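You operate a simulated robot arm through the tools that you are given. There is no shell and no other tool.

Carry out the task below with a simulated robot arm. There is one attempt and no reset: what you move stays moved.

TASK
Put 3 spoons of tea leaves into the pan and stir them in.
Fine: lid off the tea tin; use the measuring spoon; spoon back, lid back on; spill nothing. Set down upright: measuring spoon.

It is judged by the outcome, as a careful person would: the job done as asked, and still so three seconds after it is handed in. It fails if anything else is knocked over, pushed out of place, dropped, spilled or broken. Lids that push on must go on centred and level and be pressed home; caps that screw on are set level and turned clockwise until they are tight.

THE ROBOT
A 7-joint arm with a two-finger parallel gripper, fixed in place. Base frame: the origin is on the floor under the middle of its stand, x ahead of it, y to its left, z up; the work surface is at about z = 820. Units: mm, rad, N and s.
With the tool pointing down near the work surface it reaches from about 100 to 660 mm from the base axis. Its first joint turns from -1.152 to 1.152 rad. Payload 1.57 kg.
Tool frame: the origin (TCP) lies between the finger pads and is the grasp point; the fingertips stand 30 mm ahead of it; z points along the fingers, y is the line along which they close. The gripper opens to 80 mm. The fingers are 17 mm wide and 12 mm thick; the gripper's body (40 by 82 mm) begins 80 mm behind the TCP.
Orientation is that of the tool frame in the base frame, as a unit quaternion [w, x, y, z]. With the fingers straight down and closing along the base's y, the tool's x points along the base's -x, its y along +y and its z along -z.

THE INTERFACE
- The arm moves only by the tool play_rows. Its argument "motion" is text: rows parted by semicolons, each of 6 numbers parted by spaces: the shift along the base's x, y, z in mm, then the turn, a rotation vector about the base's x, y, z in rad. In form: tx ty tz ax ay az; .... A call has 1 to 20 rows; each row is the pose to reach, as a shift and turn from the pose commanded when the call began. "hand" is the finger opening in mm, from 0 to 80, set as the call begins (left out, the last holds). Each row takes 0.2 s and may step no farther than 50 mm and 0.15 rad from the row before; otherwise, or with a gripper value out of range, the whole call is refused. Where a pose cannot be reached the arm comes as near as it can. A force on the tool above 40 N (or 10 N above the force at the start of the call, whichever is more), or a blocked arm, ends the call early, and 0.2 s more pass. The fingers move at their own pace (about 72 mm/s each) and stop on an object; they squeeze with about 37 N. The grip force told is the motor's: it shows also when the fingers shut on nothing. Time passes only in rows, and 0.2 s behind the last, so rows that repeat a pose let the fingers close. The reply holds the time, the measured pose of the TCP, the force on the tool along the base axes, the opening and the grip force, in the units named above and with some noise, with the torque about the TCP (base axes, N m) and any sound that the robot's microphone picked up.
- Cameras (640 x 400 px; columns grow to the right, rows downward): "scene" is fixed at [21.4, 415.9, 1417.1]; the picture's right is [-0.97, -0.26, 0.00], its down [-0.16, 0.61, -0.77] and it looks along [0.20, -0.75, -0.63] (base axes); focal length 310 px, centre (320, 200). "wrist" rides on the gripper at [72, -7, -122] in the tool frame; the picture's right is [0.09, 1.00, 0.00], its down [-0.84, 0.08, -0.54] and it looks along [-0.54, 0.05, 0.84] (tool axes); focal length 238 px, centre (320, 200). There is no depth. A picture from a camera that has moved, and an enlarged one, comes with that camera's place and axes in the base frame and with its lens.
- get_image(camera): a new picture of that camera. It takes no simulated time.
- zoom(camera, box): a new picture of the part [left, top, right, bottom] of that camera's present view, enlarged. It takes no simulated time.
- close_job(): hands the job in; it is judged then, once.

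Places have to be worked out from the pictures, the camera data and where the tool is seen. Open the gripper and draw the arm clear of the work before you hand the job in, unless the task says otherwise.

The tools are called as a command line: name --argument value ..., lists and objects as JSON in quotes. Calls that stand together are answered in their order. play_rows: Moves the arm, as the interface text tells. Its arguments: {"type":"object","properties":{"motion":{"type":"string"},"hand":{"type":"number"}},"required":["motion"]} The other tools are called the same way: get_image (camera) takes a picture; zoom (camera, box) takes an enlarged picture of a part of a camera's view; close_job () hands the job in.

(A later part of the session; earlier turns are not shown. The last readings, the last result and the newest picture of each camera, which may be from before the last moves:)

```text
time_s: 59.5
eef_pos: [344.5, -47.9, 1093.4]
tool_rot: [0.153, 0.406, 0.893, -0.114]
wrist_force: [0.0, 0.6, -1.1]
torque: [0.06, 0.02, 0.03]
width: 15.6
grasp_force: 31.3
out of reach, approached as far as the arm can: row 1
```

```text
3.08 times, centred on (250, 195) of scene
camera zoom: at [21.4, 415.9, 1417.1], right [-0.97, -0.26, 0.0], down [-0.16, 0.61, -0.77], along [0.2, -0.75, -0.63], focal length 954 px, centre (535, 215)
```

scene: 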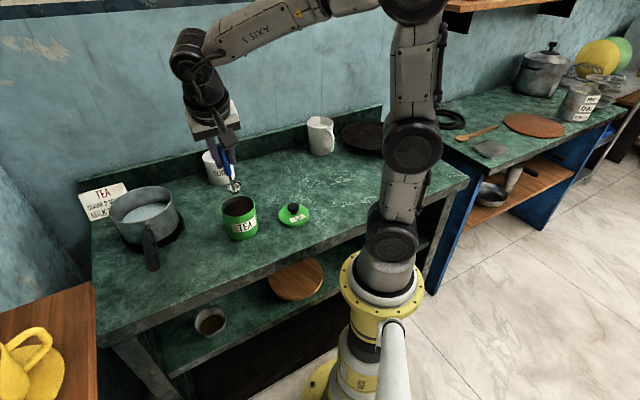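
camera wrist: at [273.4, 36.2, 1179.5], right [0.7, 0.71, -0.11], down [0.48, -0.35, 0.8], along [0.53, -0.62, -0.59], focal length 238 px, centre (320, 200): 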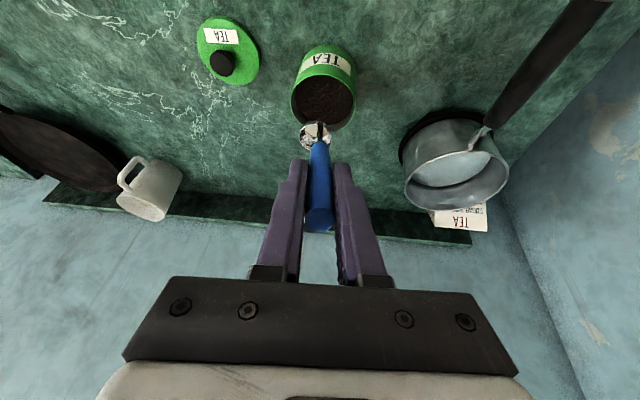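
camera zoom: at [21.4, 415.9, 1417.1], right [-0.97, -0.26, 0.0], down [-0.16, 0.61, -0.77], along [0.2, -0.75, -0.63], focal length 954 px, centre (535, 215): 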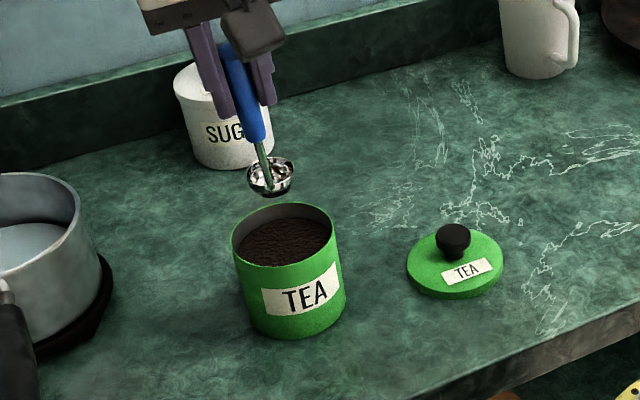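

The level bowl hangs above the tin's back part. I zoom in to measure the tin's opening and the leaf level relative to the bowl.

zoom --camera "wrist" --box '[270, 40, 370, 150]'

zoom --camera "scene" --box '[210, 170, 280, 250]'

```text
3.64 times, centred on (320, 95) of wrist
camera zoom: at [273.4, 36.2, 1179.5], right [0.7, 0.71, -0.11], down [0.48, -0.35, 0.8], along [0.53, -0.62, -0.59], focal length 867 px, centre (320, 582)
```

zoom: 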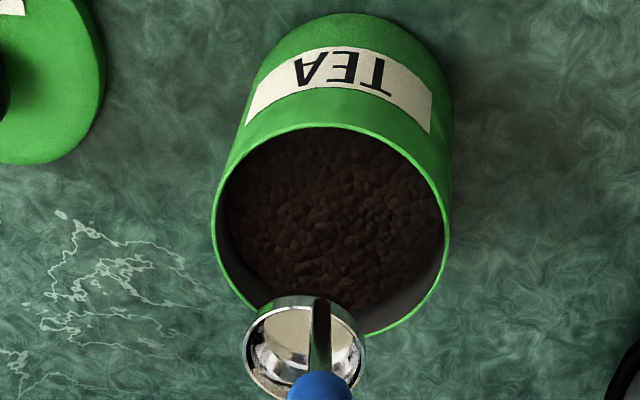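

```text
5.00 times, centred on (245, 210) of scene
camera zoom: at [21.4, 415.9, 1417.1], right [-0.97, -0.26, 0.0], down [-0.16, 0.61, -0.77], along [0.2, -0.75, -0.63], focal length 1550 px, centre (695, 150)
```

zoom: 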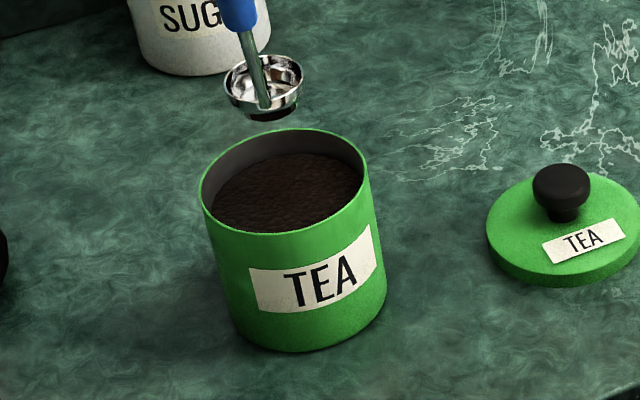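

Tin rim centre ≈ (376.5,-107.5), rim z≈907, leaf surface ≈ z 895, about 13 mm below the rim. I tip the bowl forward 40° above the tin, ready to dig in.

play_rows --motion "7.7 -13.8 4 0.1224 0.068 0; 15.9 -28.6 5.4 0.2448 0.136 0; 24.3 -43.7 4.2 0.3672 0.204 0; 32.8 -59.1 0.3 0.4896 0.2719 0; 41.2 -74.2 -6.5 0.6119 0.3399 0; 41.2 -74.2 -6.5 0.6119 0.3399 0"

get_image --camera "scene"

zoom --camera "scene" --box '[190, 130, 290, 250]'

get_image --camera "wrist"

```text
time_s: 60.9
eef_pos: [351.5, -169.3, 1052.0]
tool_rot: [-0.042, 0.395, 0.907, -0.139]
wrist_force: [0.8, -0.5, -1.0]
torque: [0.03, 0.01, -0.02]
width: 15.7
grasp_force: 31.6
out of reach, approached as far as the arm can: row 1, 2, 3, 4, 5, 6
```

```text
taken
```

scene: 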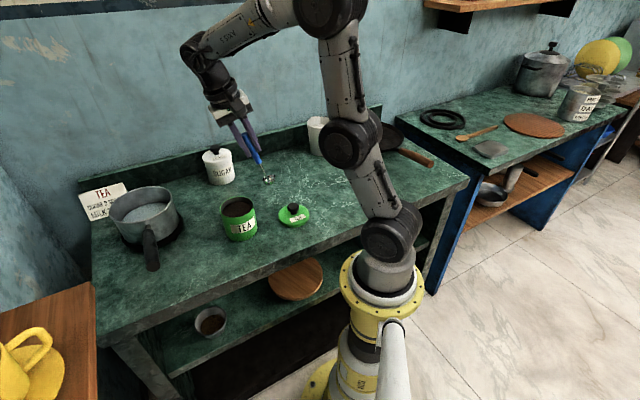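

```text
3.33 times, centred on (240, 190) of scene
camera zoom: at [21.5, 415.9, 1417.1], right [-0.97, -0.26, 0.0], down [-0.16, 0.61, -0.77], along [0.2, -0.75, -0.64], focal length 1033 px, centre (587, 233)
```

zoom: 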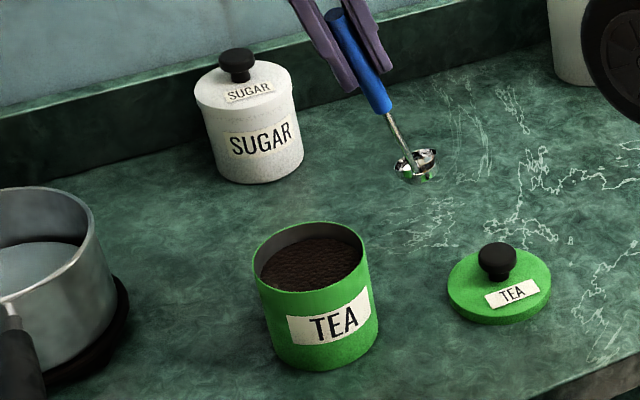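

```text
taken
camera wrist: at [320.7, -94.8, 1168.2], right [0.64, 0.71, -0.29], down [0.73, -0.44, 0.53], along [0.25, -0.55, -0.8], focal length 238 px, centre (320, 200)
```

wrist: 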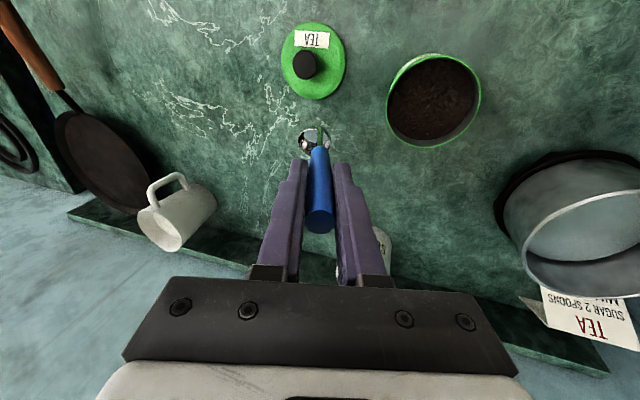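

All rows were flagged out of reach although the pose is easy, so some wrist joint has probably wound up against a limit after passing through the pour pose. I look closely at the wrist and arm before moving again.

zoom --camera "scene" --box '[160, 0, 440, 200]'

zoom --camera "scene" --box '[170, 20, 290, 170]'

```text
2.00 times, centred on (300, 100) of scene
camera zoom: at [21.5, 415.9, 1417.1], right [-0.97, -0.26, 0.0], down [-0.16, 0.61, -0.77], along [0.2, -0.75, -0.64], focal length 620 px, centre (360, 400)
```

zoom: 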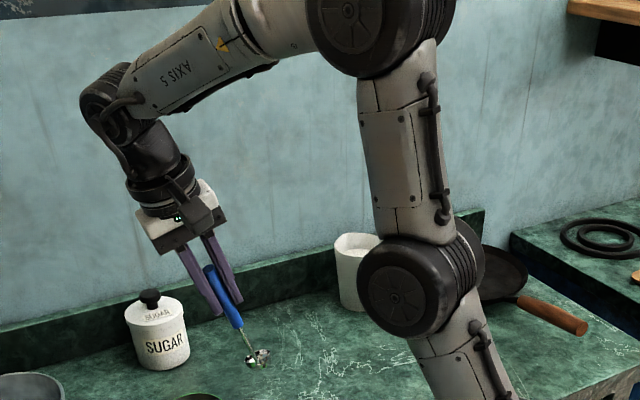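

```text
2.67 times, centred on (230, 95) of scene
camera zoom: at [21.5, 415.9, 1417.1], right [-0.97, -0.26, 0.0], down [-0.16, 0.61, -0.77], along [0.2, -0.75, -0.64], focal length 826 px, centre (560, 480)
```

zoom: 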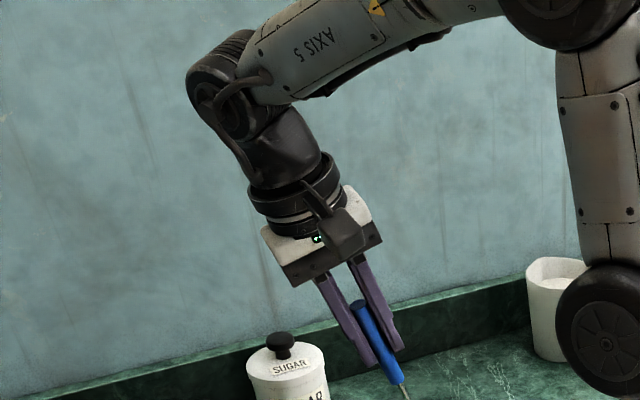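

The forearm label is now turned to the camera, which it wasn't before: the wrist's roll joint has flipped by about half a turn at a singular point during the pour trial and is near its limit. I'll unwind it in free air high above the table — first back to the level spoon attitude.

play_rows --motion "9.6 19 3 -0.0382 -0.126 0.007; 19.3 38 5 -0.0763 -0.252 0.014; 28.9 56.6 7 -0.1145 -0.378 0.021; 28.9 56.6 7 -0.1145 -0.378 0.021"

get_image --camera "scene"

```text
time_s: 61.9
eef_pos: [381.0, -110.9, 1058.9]
tool_rot: [0.155, 0.406, 0.893, -0.114]
wrist_force: [0.2, -0.2, -0.4]
torque: [0.06, 0.05, 0.0]
width: 15.6
grasp_force: 31.5
```

```text
taken
```

scene: 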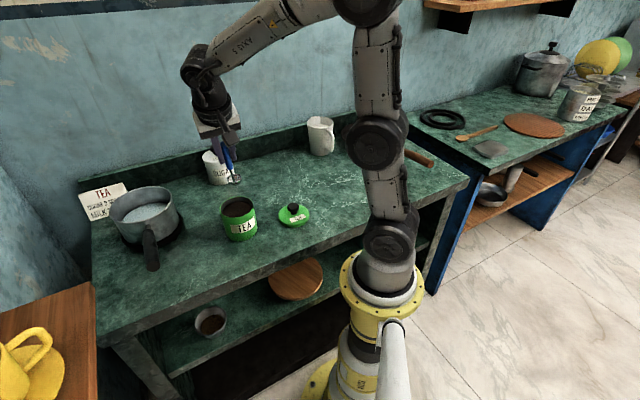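

Level again. Now I swing the hand out sideways (towards -y) and upward around the forearm direction, keeping the wrist point fixed, to unwind the roll joint.

play_rows --motion "25.6 -10 10.7 -0.0575 -0.1157 0.0296; 50 -18.5 24.7 -0.1151 -0.2314 0.0592; 72.8 -25.4 42 -0.1726 -0.3472 0.0888; 93.6 -30.7 62.2 -0.2302 -0.4629 0.1184; 112.1 -34.1 84.8 -0.2877 -0.5786 0.148; 112.1 -34.1 84.8 -0.2877 -0.5786 0.148"

get_image --camera "scene"

```text
time_s: 63.2
eef_pos: [492.3, -144.4, 1142.9]
tool_rot: [0.465, 0.331, 0.814, -0.108]
wrist_force: [0.7, -1.0, -1.3]
torque: [0.06, 0.12, -0.02]
width: 15.5
grasp_force: 31.1
```

```text
taken
```

scene: 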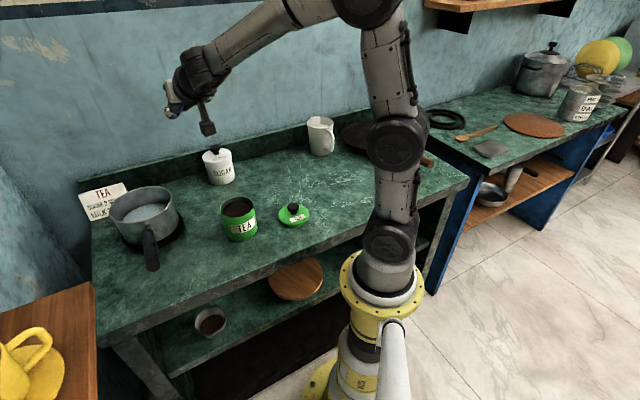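

That worked with no limit flagged, and the label is turning away. I continue the swing from the side to above the forearm direction.

play_rows --motion "17.3 5.5 20.1 -0.0301 -0.105 0.0547; 32.2 12.5 41.7 -0.0603 -0.21 0.1094; 44.2 20.9 64.5 -0.0904 -0.315 0.1641; 53.4 30.6 88.1 -0.1205 -0.42 0.2188; 59.5 41.4 112.2 -0.1507 -0.525 0.2735; 62.4 53.2 136.5 -0.1808 -0.63 0.3282; 62.4 53.2 136.5 -0.1808 -0.63 0.3282"

get_image --camera "scene"

get_image --camera "wrist"

```text
time_s: 64.8
eef_pos: [555.7, -92.1, 1277.3]
tool_rot: [0.732, 0.169, 0.66, 0.004]
wrist_force: [0.8, 0.5, -1.4]
torque: [0.05, 0.06, -0.01]
width: 15.5
grasp_force: 31.2
```

```text
taken
```

scene: 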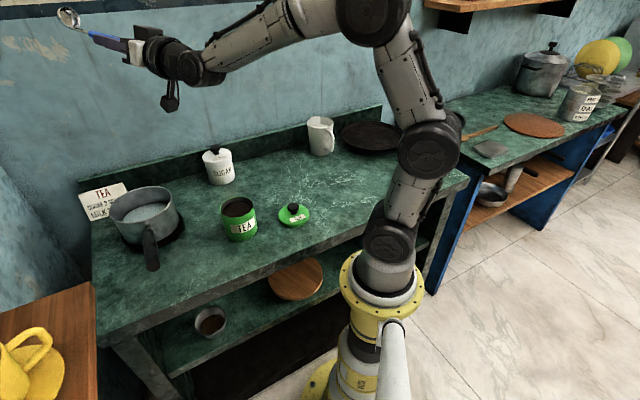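

```text
taken
camera wrist: at [445.4, -53.8, 1197.1], right [0.23, 0.96, 0.16], down [-0.62, 0.01, 0.79], along [0.75, -0.28, 0.59], focal length 238 px, centre (320, 200)
```

wrist: 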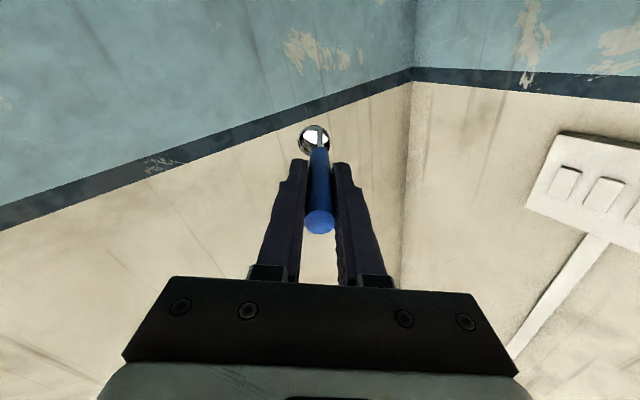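

The hand now points outward above the forearm, wrist unwound. I align it with the arm's vertical plane (yaw +0.13) before swinging it straight down through the forearm line.

play_rows --motion "2.7 14.5 -0.2 0 0 0.0663; 5.2 29 -0.5 0 0 0.1325; 5.2 29 -0.5 0 0 0.1325"

get_image --camera "scene"

```text
time_s: 65.7
eef_pos: [559.2, -64.3, 1278.0]
tool_rot: [0.73, 0.125, 0.67, 0.052]
wrist_force: [-0.3, 0.4, -0.5]
torque: [-0.02, 0.1, -0.02]
width: 15.2
grasp_force: 30.9
```

```text
taken
```

scene: 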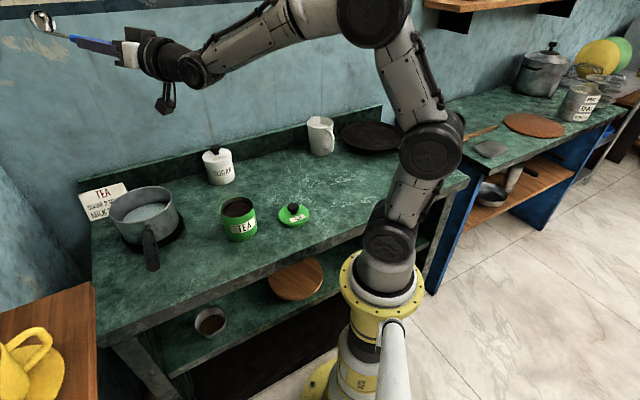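

The tool now lies in the arm's plane, about 25° above the forearm line. I swing it straight down through the forearm line in the plane, then check.

play_rows --motion "0.3 0 -23.6 0.0138 0.1192 0; -2.6 0.3 -47.1 0.0276 0.2384 0; -8.5 1 -70 0.0414 0.3576 0; -19.4 2.2 -96.1 0.0575 0.4967 0; -34.1 3.9 -120.4 0.0735 0.6358 0; -34.1 3.9 -120.4 0.0735 0.6358 0"

get_image --camera "scene"

```text
time_s: 67.0
eef_pos: [526.3, -61.1, 1155.5]
tool_rot: [0.477, 0.163, 0.863, 0.034]
wrist_force: [0.5, 0.6, -1.5]
torque: [0.01, 0.08, 0.0]
width: 15.4
grasp_force: 31.6
```

```text
taken
```

scene: 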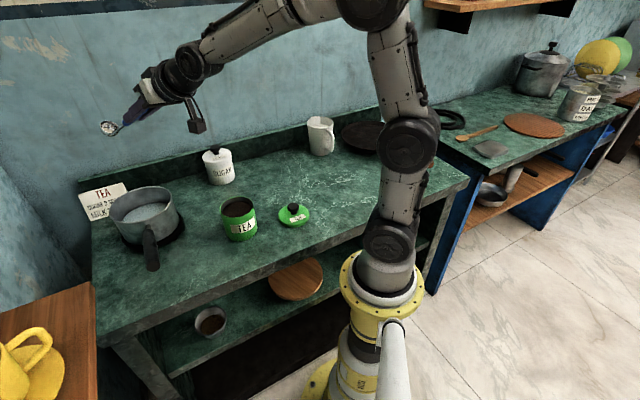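

Passed through without any flag and the forearm hasn't rolled. I continue bending the hand down.

play_rows --motion "-18.5 2.2 -21.9 0.0161 0.1391 0; -40 4.7 -41 0.0322 0.2781 0; -64.5 7.5 -56.8 0.0483 0.4172 0; -91.4 10.6 -69.1 0.0643 0.5563 0; -91.4 10.6 -69.1 0.0643 0.5563 0"

get_image --camera "scene"

get_image --camera "wrist"

```text
time_s: 68.2
eef_pos: [434.3, -50.6, 1088.2]
tool_rot: [0.217, 0.181, 0.959, 0.016]
wrist_force: [0.9, -0.1, -0.8]
torque: [-0.01, 0.08, 0.01]
width: 15.4
grasp_force: 31.5
```

```text
taken
```

scene: 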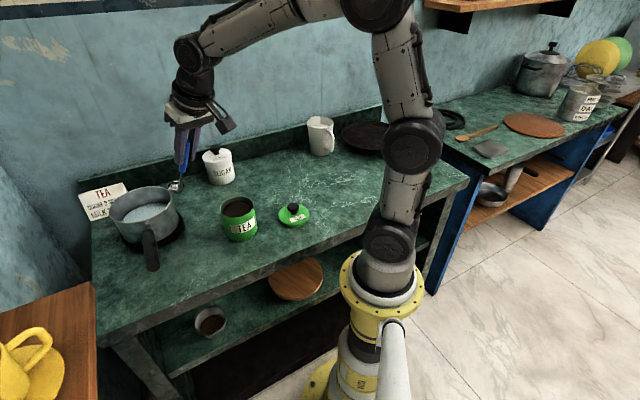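

```text
taken
camera wrist: at [320.4, -26.4, 1166.9], right [0.26, 0.96, 0.07], down [0.5, -0.2, 0.84], along [0.83, -0.18, -0.53], focal length 238 px, centre (320, 200)
```

wrist: 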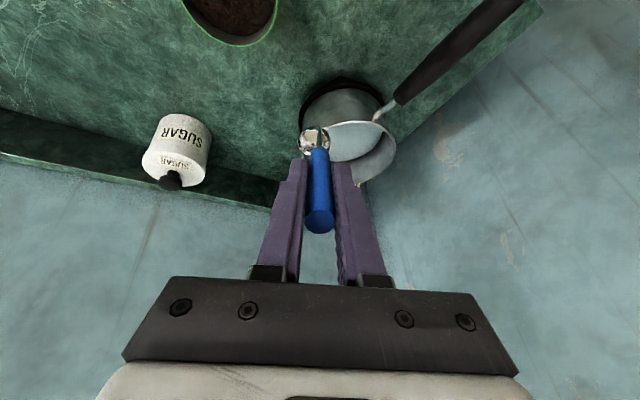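

The wrist is back in its natural configuration. I understand the arm now: keeping the original spoon yaw lets the hand pass well beside the forearm line when pouring, so no flip. I set the level spoon attitude at that yaw and bring the bowl above the tin.

play_rows --motion "-26 -2.5 3 -0.0366 0.032 -0.054; -52 -5 5 -0.0732 0.064 -0.1081; -78 -7.5 5 -0.1098 0.0959 -0.1621; -104.5 -10.1 5 -0.1464 0.1279 -0.2162; -104.5 -10.1 5 -0.1464 0.1279 -0.2162"

get_image --camera "scene"

zoom --camera "wrist" --box '[250, 40, 390, 180]'

zoom --camera "scene" --box '[210, 160, 280, 250]'

```text
time_s: 69.5
eef_pos: [329.5, -60.2, 1093.8]
tool_rot: [0.17, 0.267, 0.945, -0.089]
wrist_force: [-0.1, -0.4, -0.8]
torque: [0.02, 0.08, -0.02]
width: 15.5
grasp_force: 31.6
```

```text
taken
```

scene: 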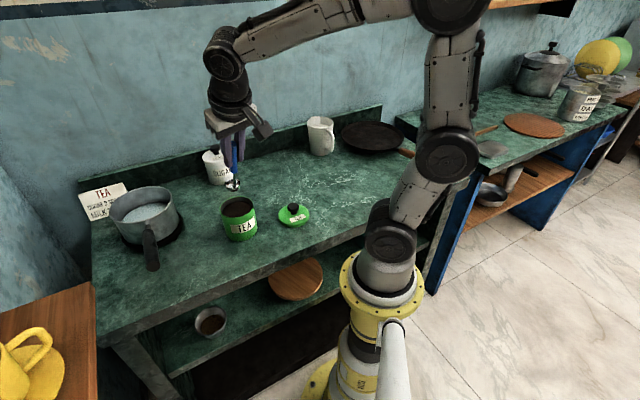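

```text
2.86 times, centred on (320, 110) of wrist
camera zoom: at [235.8, -1.2, 1179.2], right [0.46, 0.88, -0.11], down [0.56, -0.19, 0.8], along [0.69, -0.43, -0.58], focal length 681 px, centre (320, 457)
```

zoom: 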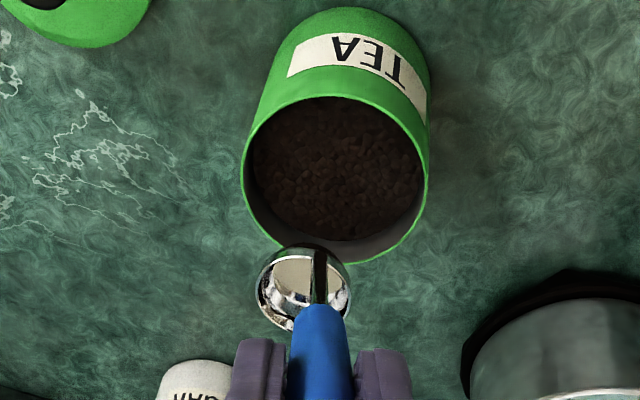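

```text
4.44 times, centred on (245, 205) of scene
camera zoom: at [21.4, 415.9, 1417.1], right [-0.97, -0.26, 0.0], down [-0.16, 0.61, -0.77], along [0.2, -0.75, -0.63], focal length 1377 px, centre (653, 178)
```

zoom: 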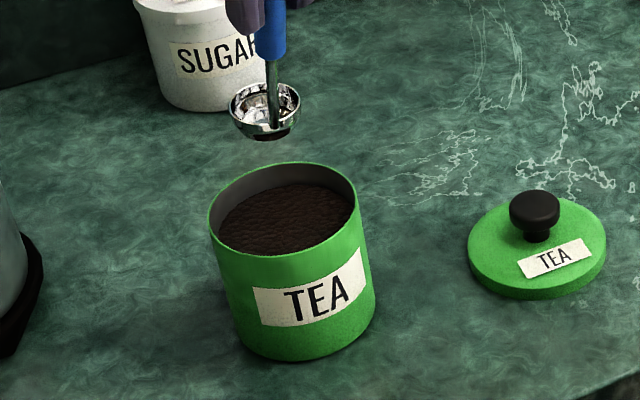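

The bowl is level just above the tin at about (376,-107,972). I tip it forward 40° over the tin, ready to dig.

play_rows --motion "11.1 -10.7 3.6 0.0969 0.1011 0; 23 -22.1 4.6 0.1937 0.2022 0; 35.2 -33.8 3 0.2906 0.3033 0; 47.7 -45.7 -1.3 0.3874 0.4044 0; 59.9 -57.4 -8.5 0.4843 0.5055 0; 59.9 -57.4 -8.5 0.4843 0.5055 0"

get_image --camera "scene"

zoom --camera "scene" --box '[200, 140, 280, 250]'

zoom --camera "wrist" --box '[230, 60, 410, 220]'

```text
time_s: 70.8
eef_pos: [390.4, -117.6, 1084.8]
tool_rot: [-0.139, 0.268, 0.951, 0.074]
wrist_force: [-0.5, 0.3, -0.1]
torque: [-0.01, -0.04, -0.02]
width: 15.5
grasp_force: 31.1
```

```text
taken
```

scene: 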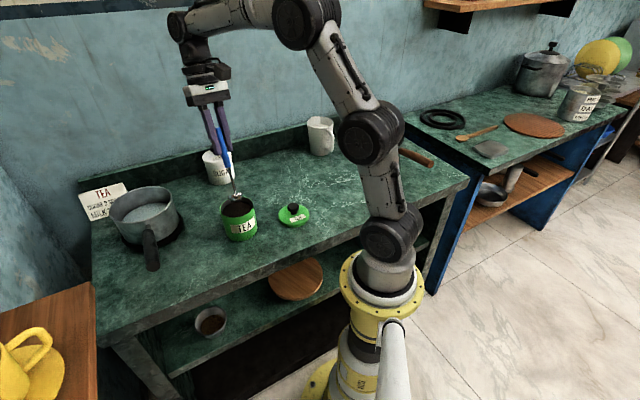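

```text
3.64 times, centred on (240, 195) of scene
camera zoom: at [21.5, 415.9, 1417.1], right [-0.97, -0.26, 0.0], down [-0.16, 0.61, -0.77], along [0.2, -0.75, -0.63], focal length 1127 px, centre (611, 218)
```

zoom: 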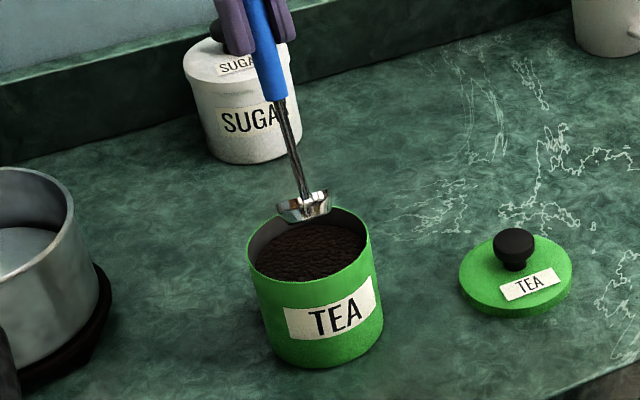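

```text
2.50 times, centred on (320, 140) of wrist
camera zoom: at [355.8, -114.3, 1221.4], right [0.45, 0.89, 0.1], down [0.85, -0.46, 0.27], along [0.28, -0.04, -0.96], focal length 596 px, centre (320, 350)
```

zoom: 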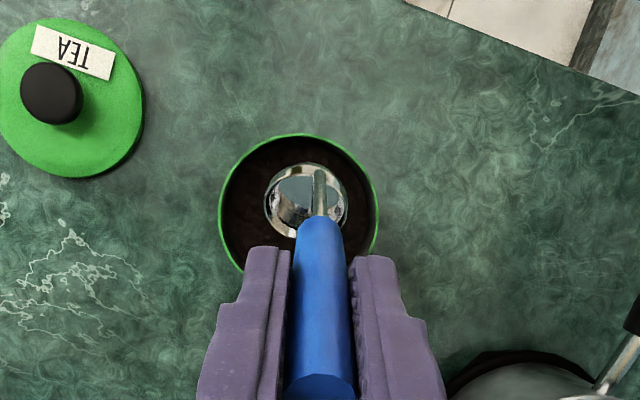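

The wrist view shows the bowl inside the tin's opening with margin all round. I plunge the tipped bowl into the leaves, about 60 mm down, and watch the force.

play_rows --motion "0 0 -12 0 0 0; 0 0 -24 0 0 0; 0 0 -36 0 0 0; 0 0 -44 0 0 0; 0 0 -44 0 0 0"

zoom --camera "scene" --box '[200, 140, 280, 250]'

zoom --camera "wrist" --box '[230, 60, 410, 220]'

```text
time_s: 72.0
eef_pos: [390.6, -117.4, 1041.6]
tool_rot: [-0.138, 0.268, 0.95, 0.075]
wrist_force: [0.0, -0.6, -0.6]
torque: [-0.06, 0.0, 0.01]
width: 15.7
grasp_force: 31.0
```

```text
3.64 times, centred on (240, 195) of scene
camera zoom: at [21.5, 415.9, 1417.1], right [-0.97, -0.26, 0.0], down [-0.16, 0.61, -0.77], along [0.2, -0.75, -0.63], focal length 1127 px, centre (611, 218)
```

zoom: 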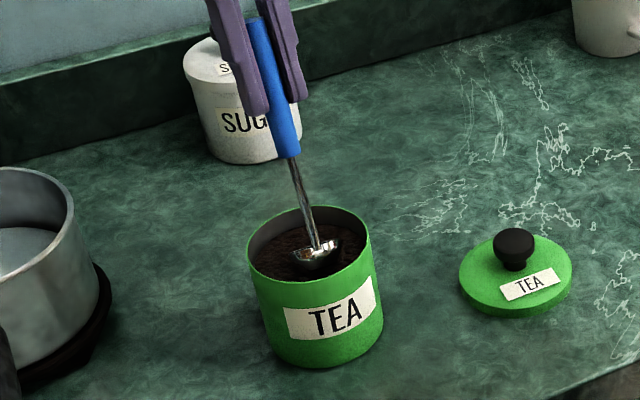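

```text
2.50 times, centred on (320, 140) of wrist
camera zoom: at [355.4, -113.9, 1177.5], right [0.45, 0.89, 0.1], down [0.85, -0.46, 0.27], along [0.28, -0.04, -0.96], focal length 596 px, centre (320, 350)
```

zoom: 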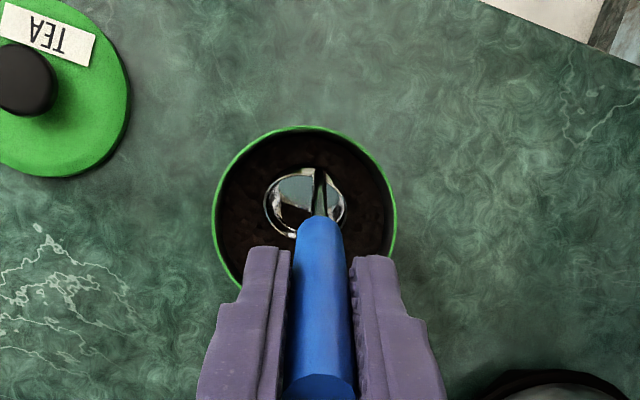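

The bowl has just reached the leaves inside the tin. I push 18 mm further in.

play_rows --motion "0 0 -5 0 0 0; 1.5 -1.5 -10 0 0 0; 3 -3 -14 0 0 0; 4 -4 -18 0 0 0; 4 -4 -18 0 0 0"

zoom --camera "scene" --box '[200, 140, 280, 250]'

zoom --camera "wrist" --box '[230, 60, 410, 220]'

```text
time_s: 73.2
eef_pos: [396.2, -121.5, 1021.9]
tool_rot: [-0.137, 0.268, 0.951, 0.075]
wrist_force: [0.2, 0.4, -1.2]
torque: [-0.05, 0.0, -0.01]
width: 15.6
grasp_force: 31.2
```

```text
3.64 times, centred on (240, 195) of scene
camera zoom: at [21.5, 415.9, 1417.1], right [-0.97, -0.26, 0.0], down [-0.16, 0.61, -0.77], along [0.2, -0.75, -0.63], focal length 1127 px, centre (611, 218)
```

zoom: 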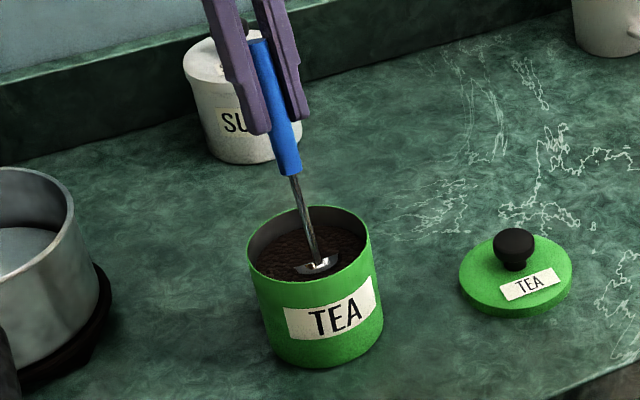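

```text
2.50 times, centred on (320, 140) of wrist
camera zoom: at [360.0, -118.5, 1159.1], right [0.45, 0.89, 0.1], down [0.85, -0.46, 0.27], along [0.28, -0.04, -0.96], focal length 596 px, centre (320, 350)
```

zoom: 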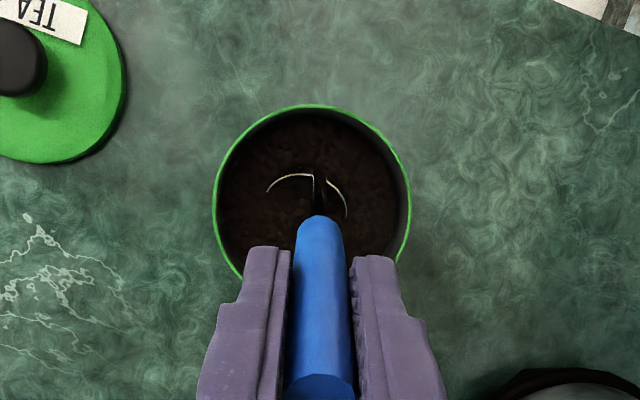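

The leaves give no resistance and now cover most of the tipped bowl. I turn the bowl level while it is submerged near the tin's middle.

play_rows --motion "-13.1 12.5 1.8 -0.0969 -0.1011 0; -26.4 25.3 0.7 -0.1937 -0.2022 0; -39.4 37.8 -3.1 -0.2906 -0.3033 0; -52.2 50 -9.5 -0.3874 -0.4044 0; -64.2 61.5 -18.5 -0.4843 -0.5055 0; -64.2 61.5 -18.5 -0.4843 -0.5055 0"

zoom --camera "scene" --box '[200, 140, 280, 250]'

zoom --camera "wrist" --box '[230, 60, 410, 220]'

```text
time_s: 74.7
eef_pos: [330.0, -57.9, 1005.9]
tool_rot: [0.171, 0.267, 0.944, -0.089]
wrist_force: [0.0, -0.8, -0.8]
torque: [0.02, 0.04, -0.02]
width: 15.6
grasp_force: 31.1
```

```text
3.64 times, centred on (240, 195) of scene
camera zoom: at [21.4, 415.9, 1417.1], right [-0.97, -0.26, 0.0], down [-0.16, 0.61, -0.77], along [0.2, -0.75, -0.63], focal length 1127 px, centre (611, 218)
```

zoom: 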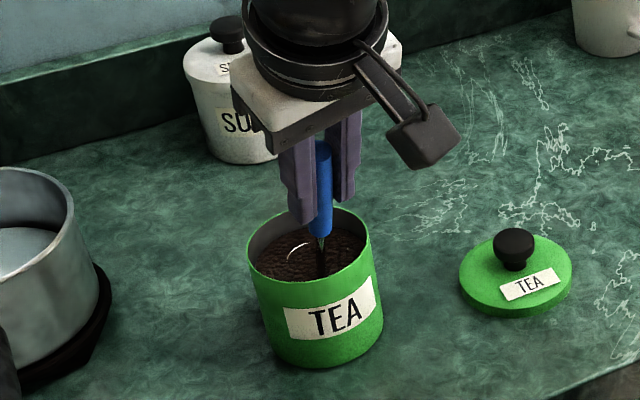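

```text
2.50 times, centred on (320, 140) of wrist
camera zoom: at [235.0, 1.4, 1091.1], right [0.46, 0.88, -0.11], down [0.56, -0.19, 0.81], along [0.69, -0.43, -0.58], focal length 596 px, centre (320, 350)
```

zoom: 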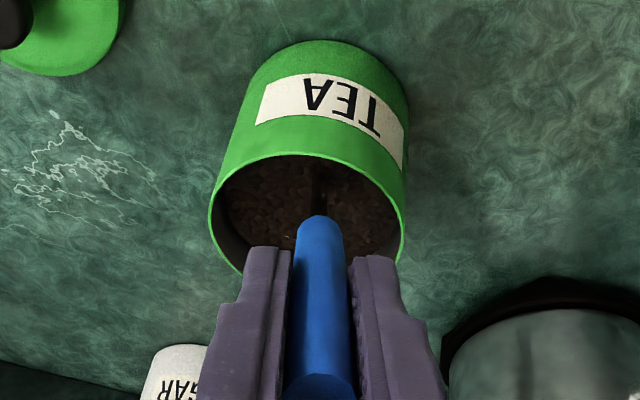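

Only a sliver of rim still shows at the leaf surface, so the bowl is nearly fully under. I sink it 8 mm more, then raise it slowly and level to just above the leaves.

play_rows --motion "0 0 -4 0 0 0; 0 0 -8 0 0 0; 0 0 -8 0 0 0; 0 0 -4 0 0 0; 0 0 0 0 0 0; 0 0 4 0 0 0; 0 0 8 0 0 0; 0 0 12 0 0 0; 0 0 16 0 0 0; 0 0 20 0 0 0; 0 0 24 0 0 0; 0 0 24 0 0 0"

zoom --camera "scene" --box '[200, 140, 280, 250]'

zoom --camera "wrist" --box '[230, 60, 410, 220]'

```text
time_s: 77.2
eef_pos: [330.9, -59.7, 1029.2]
tool_rot: [0.169, 0.266, 0.945, -0.088]
wrist_force: [-0.6, -0.9, -1.3]
torque: [0.01, 0.04, -0.02]
width: 15.7
grasp_force: 31.2
```

```text
3.64 times, centred on (240, 195) of scene
camera zoom: at [21.5, 415.9, 1417.1], right [-0.97, -0.26, 0.0], down [-0.16, 0.61, -0.77], along [0.2, -0.75, -0.63], focal length 1127 px, centre (611, 218)
```

zoom: 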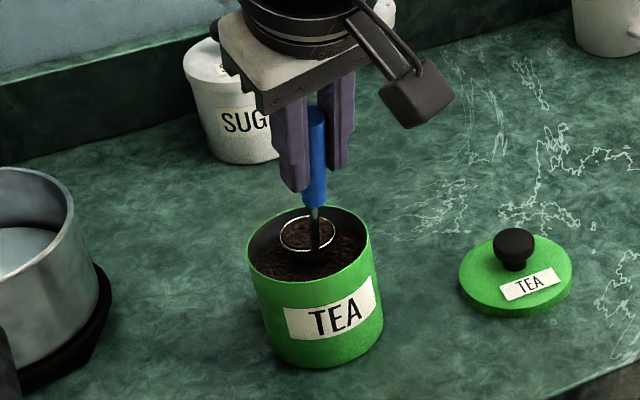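

```text
2.50 times, centred on (320, 140) of wrist
camera zoom: at [236.1, 0.2, 1114.8], right [0.46, 0.88, -0.11], down [0.56, -0.19, 0.8], along [0.69, -0.43, -0.58], focal length 596 px, centre (320, 350)
```

zoom: 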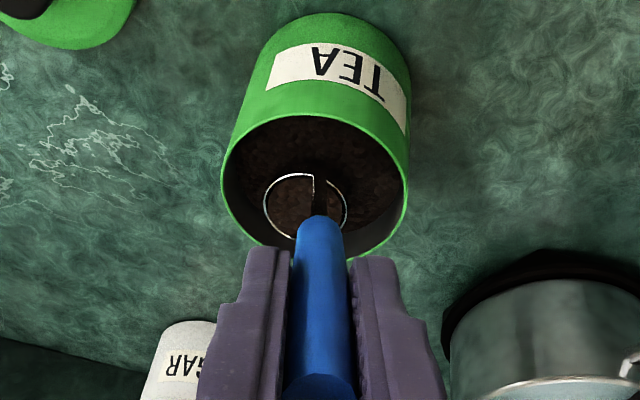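

The bowl came up full of leaves, rim visible all round. I zoom in to check the fill level before lifting clear.

zoom --camera "scene" --box '[220, 180, 260, 220]'

zoom --camera "wrist" --box '[280, 110, 360, 170]'

```text
10.00 times, centred on (240, 200) of scene
camera zoom: at [21.5, 415.9, 1417.1], right [-0.97, -0.26, 0.0], down [-0.16, 0.61, -0.77], along [0.2, -0.75, -0.63], focal length 3099 px, centre (1120, 200)
```

zoom: 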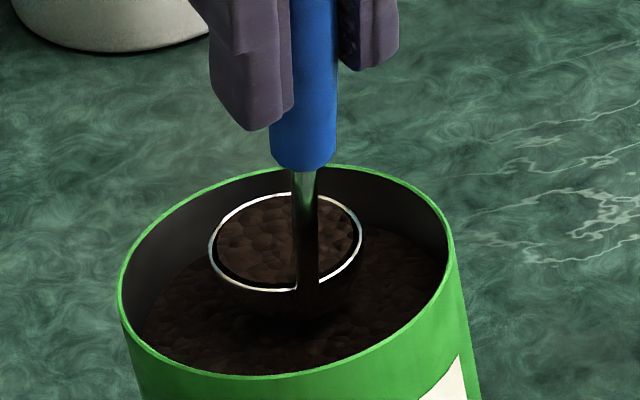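

```text
6.67 times, centred on (320, 140) of wrist
camera zoom: at [236.1, 0.2, 1114.8], right [0.46, 0.88, -0.11], down [0.56, -0.19, 0.8], along [0.69, -0.43, -0.58], focal length 1589 px, centre (320, 600)
```

zoom: 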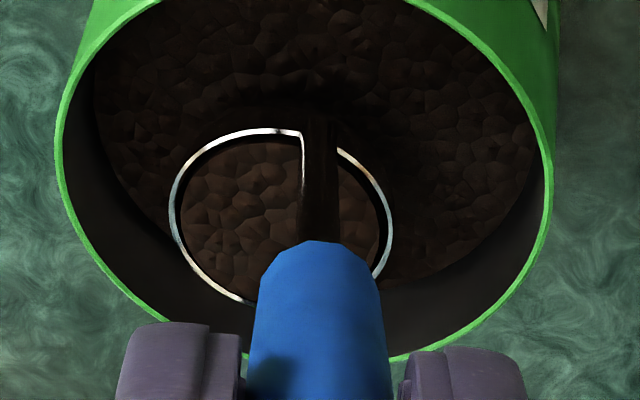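

The spoon is level-full, just below its rim. I lift it straight out of the tin gently.

play_rows --motion "0 0 4 0 0 0; 0 0 10 0 0 0; 0 0 18 0 0 0; 0 0 28 0 0 0; 0 0 38 0 0 0; 0 0 48 0 0 0; 0 0 58 0 0 0; 0 0 67 0 0 0; 0 0 74 0 0 0; 0 0 78 0 0 0; 0 0 78 0 0 0"

zoom --camera "scene" --box '[200, 140, 280, 250]'

zoom --camera "wrist" --box '[280, 110, 360, 170]'

```text
time_s: 79.7
eef_pos: [329.7, -57.9, 1106.0]
tool_rot: [0.17, 0.267, 0.944, -0.089]
wrist_force: [0.2, 0.1, -0.1]
torque: [0.03, 0.04, 0.04]
width: 15.6
grasp_force: 31.6
```

```text
3.64 times, centred on (240, 195) of scene
camera zoom: at [21.5, 415.9, 1417.1], right [-0.97, -0.26, 0.0], down [-0.16, 0.61, -0.77], along [0.2, -0.75, -0.63], focal length 1127 px, centre (611, 218)
```

zoom: 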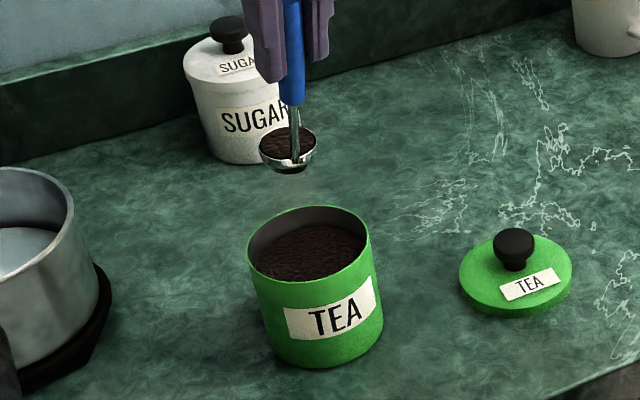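

```text
6.67 times, centred on (320, 140) of wrist
camera zoom: at [236.0, 0.2, 1192.2], right [0.46, 0.88, -0.11], down [0.56, -0.19, 0.8], along [0.69, -0.43, -0.58], focal length 1589 px, centre (320, 600)
```

zoom: 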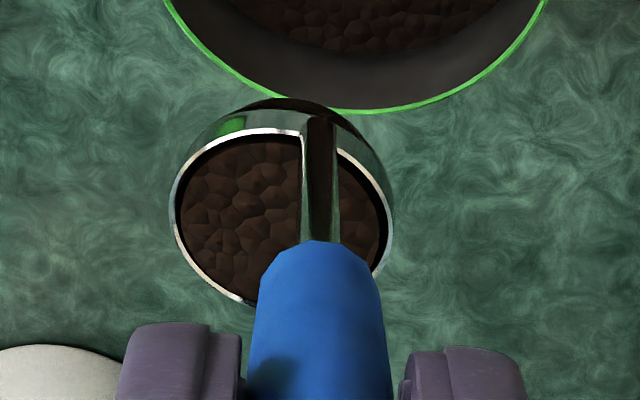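

The spoonful is steady and level, nothing spilled. I carry it slowly and level to above the pan centre.

play_rows --motion "4.8 1.5 0 0 0 0; 14.4 4.6 0 0 0 0; 28.8 9.2 0 0 0 0; 45.6 14.6 0 0 0 0; 62.4 20 0 0 0 0; 79.2 25.4 0 0 0 0; 96 30.8 0 0 0 0; 112.8 36.2 0 0 0 0; 129.6 41.6 0 0 0 0; 146.4 47 0 0 0 0; 163.2 52.4 0 0 0 0; 180 57.8 0 0 0 0; 196.8 63.1 0 0 0 0; 211.2 67.8 0 0 0 0; 223.2 71.6 0 0 0 0; 232.8 74.7 0 0 0 0; 240 77 0 0 0 0; 240 77 0 0 0 0"

get_image --camera "scene"

zoom --camera "scene" --box '[80, 130, 200, 250]'

zoom --camera "wrist" --box '[230, 20, 410, 180]'

```text
time_s: 83.5
eef_pos: [570.7, 18.0, 1107.1]
tool_rot: [0.17, 0.267, 0.944, -0.089]
wrist_force: [0.8, 0.3, -0.3]
torque: [0.05, 0.06, 0.0]
width: 15.8
grasp_force: 31.5
```

```text
taken
```

scene: 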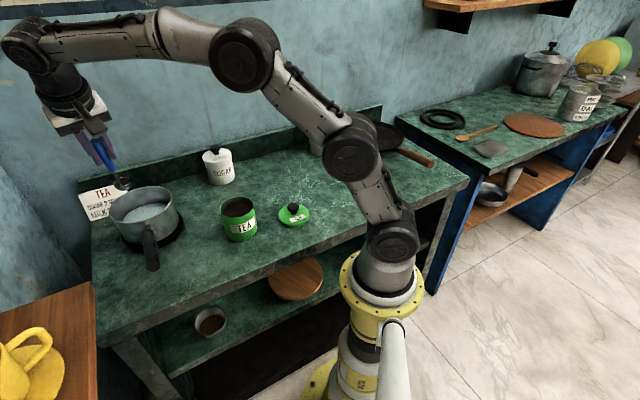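

```text
3.33 times, centred on (140, 190) of scene
camera zoom: at [21.5, 415.9, 1417.1], right [-0.97, -0.26, 0.0], down [-0.16, 0.61, -0.77], along [0.2, -0.75, -0.63], focal length 1033 px, centre (920, 233)
```

zoom: 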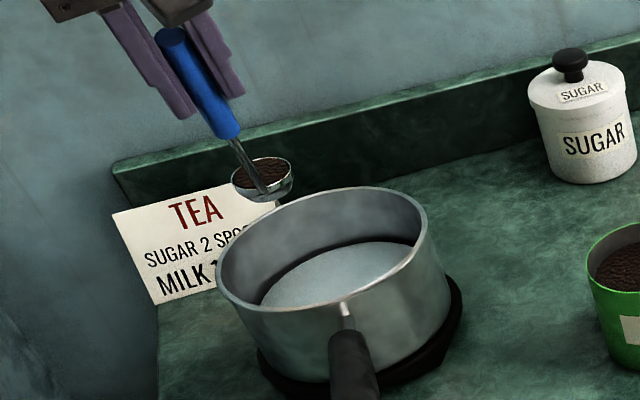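

```text
2.50 times, centred on (320, 100) of wrist
camera zoom: at [476.8, 76.9, 1192.9], right [0.46, 0.88, -0.11], down [0.56, -0.19, 0.8], along [0.69, -0.43, -0.58], focal length 596 px, centre (320, 450)
```

zoom: 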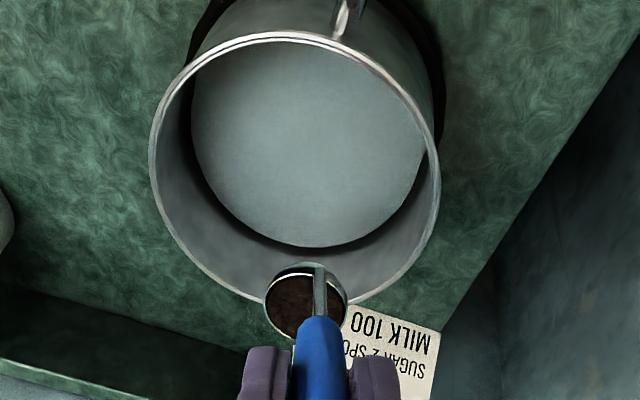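

The full spoon is over the pan, bowl about 15 mm past the pan's centre so its pouring lip will be at the middle. I begin tilting about the bowl, first 0.7 rad, and check.

play_rows --motion "-11.6 -12.1 -1 0.1011 -0.0969 0; -23 -24 -4.3 0.2022 -0.1937 0; -34 -35.5 -9.8 0.3033 -0.2906 0; -44.3 -46.2 -17.5 0.4044 -0.3874 0; -53.8 -56.1 -27.3 0.5055 -0.4843 0; -53.8 -56.1 -27.3 0.5055 -0.4843 0"

get_image --camera "scene"

zoom --camera "scene" --box '[80, 130, 200, 250]'

get_image --camera "wrist"

```text
time_s: 84.8
eef_pos: [517.5, -39.2, 1077.9]
tool_rot: [0.319, 0.314, 0.869, 0.213]
wrist_force: [-0.2, 0.1, -1.4]
torque: [0.0, 0.1, 0.02]
width: 15.5
grasp_force: 31.7
```

```text
taken
```

scene: 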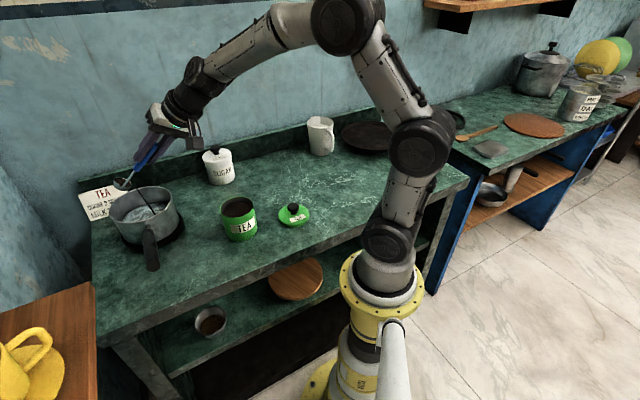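

```text
3.33 times, centred on (140, 190) of scene
camera zoom: at [21.5, 415.9, 1417.1], right [-0.97, -0.26, 0.0], down [-0.16, 0.61, -0.77], along [0.2, -0.75, -0.63], focal length 1033 px, centre (920, 233)
```

zoom: 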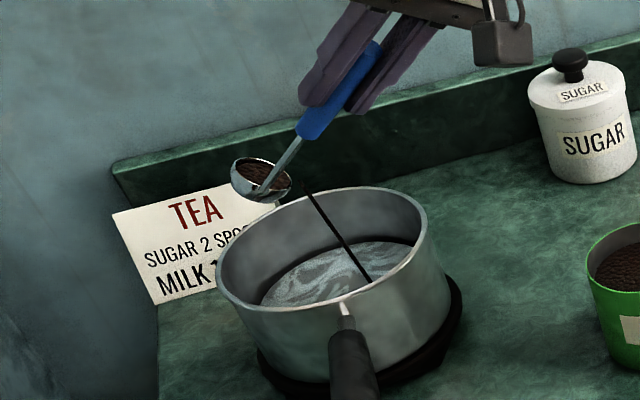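

```text
taken
camera wrist: at [388.0, -16.3, 1129.8], right [0.35, 0.77, 0.53], down [0.16, -0.61, 0.78], along [0.92, -0.19, -0.34], focal length 238 px, centre (320, 200)
```

wrist: 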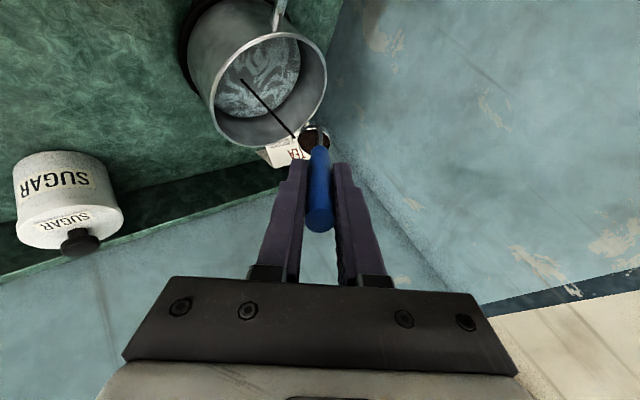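

The leaves are already flowing in a thin stream that lands inside the pan, about 20 mm from its centre. I hold this tilt for a moment and watch it run.

play_rows --motion "0 0 0 0 0 0; 0 0 0 0 0 0; 0 0 0 0 0 0; 0 0 0 0 0 0"

zoom --camera "scene" --box '[80, 130, 200, 250]'

zoom --camera "wrist" --box '[200, 20, 380, 180]'

```text
time_s: 85.8
eef_pos: [517.1, -38.3, 1078.1]
tool_rot: [0.317, 0.314, 0.869, 0.213]
wrist_force: [0.3, 0.0, -1.4]
torque: [-0.01, 0.09, 0.01]
width: 15.5
grasp_force: 31.5
```

```text
3.33 times, centred on (140, 190) of scene
camera zoom: at [21.5, 415.9, 1417.1], right [-0.97, -0.26, 0.0], down [-0.16, 0.61, -0.77], along [0.2, -0.75, -0.63], focal length 1033 px, centre (920, 233)
```

zoom: 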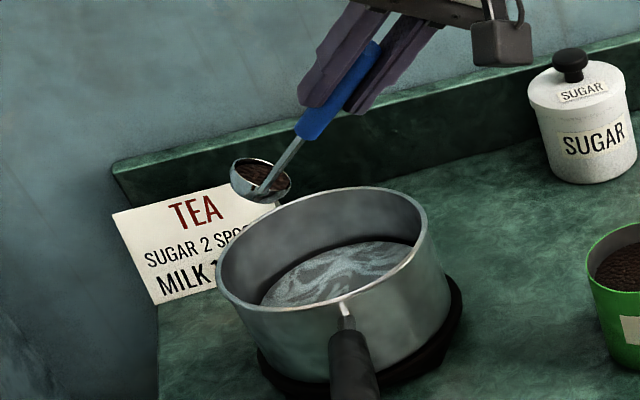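

```text
2.50 times, centred on (290, 100) of wrist
camera zoom: at [388.2, -16.1, 1130.1], right [0.35, 0.77, 0.53], down [0.16, -0.61, 0.78], along [0.92, -0.19, -0.34], focal length 596 px, centre (395, 450)
```

zoom: 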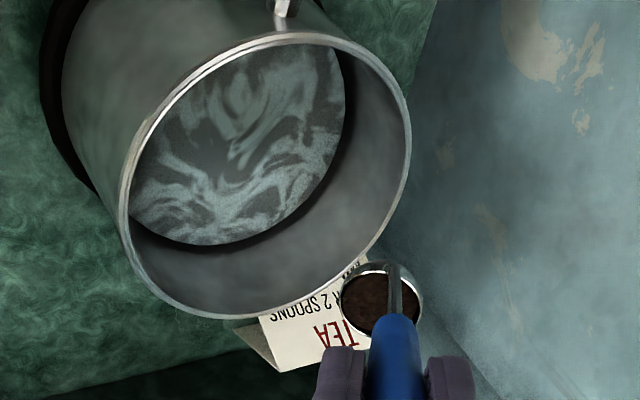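

Part of the load has gone in and the flow stopped at this tilt. I tilt further to 1.12 rad and hold.

play_rows --motion "-4.2 -4.4 -5.6 0.0506 -0.0485 0; -8.4 -8.8 -11.5 0.1011 -0.0969 0; -12.1 -12.7 -18 0.1517 -0.1453 0; -15.6 -16.3 -24.6 0.2022 -0.1937 0; -18.7 -19.6 -31.7 0.2528 -0.2422 0; -21.6 -22.5 -39.1 0.3033 -0.2906 0; -21.6 -22.5 -39.1 0.3033 -0.2906 0; -21.6 -22.5 -39.1 0.3033 -0.2906 0"

zoom --camera "scene" --box '[80, 130, 200, 250]'

get_image --camera "scene"

zoom --camera "wrist" --box '[200, 20, 380, 180]'

```text
time_s: 87.7
eef_pos: [494.8, -60.4, 1039.4]
tool_rot: [0.389, 0.323, 0.772, 0.385]
wrist_force: [-0.6, -0.7, -0.8]
torque: [-0.04, 0.11, 0.02]
width: 15.6
grasp_force: 31.2
```

```text
3.33 times, centred on (140, 190) of scene
camera zoom: at [21.5, 415.9, 1417.1], right [-0.97, -0.26, 0.0], down [-0.16, 0.61, -0.77], along [0.2, -0.75, -0.63], focal length 1033 px, centre (920, 233)
```

zoom: 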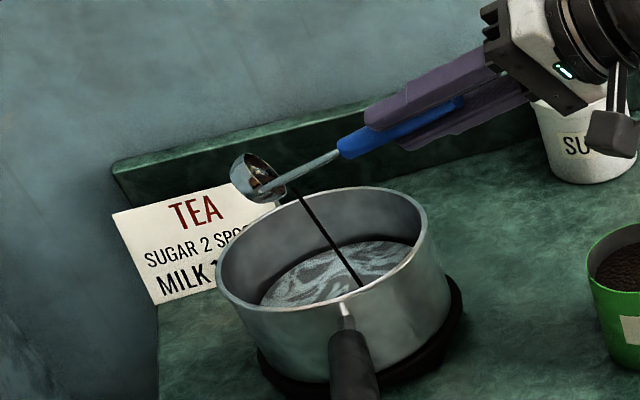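

```text
taken
```

scene: 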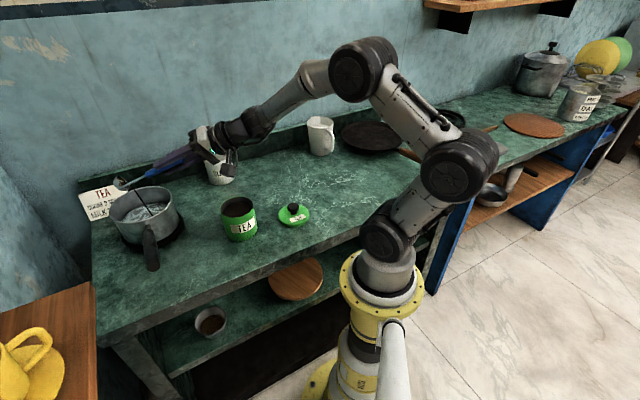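

```text
2.50 times, centred on (290, 100) of wrist
camera zoom: at [354.7, -49.1, 1057.2], right [0.15, 0.57, 0.81], down [-0.04, -0.82, 0.58], along [0.99, -0.12, -0.11], focal length 596 px, centre (395, 450)
```

zoom: 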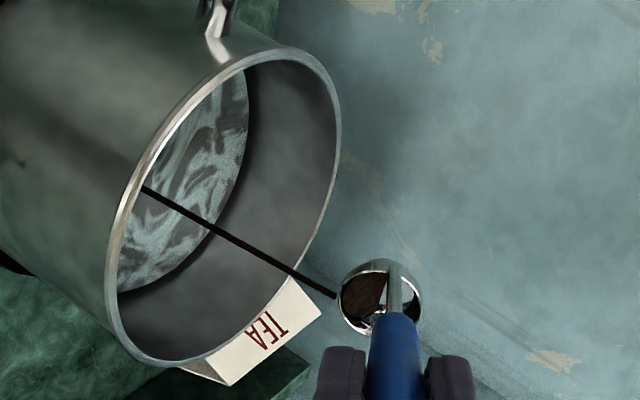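

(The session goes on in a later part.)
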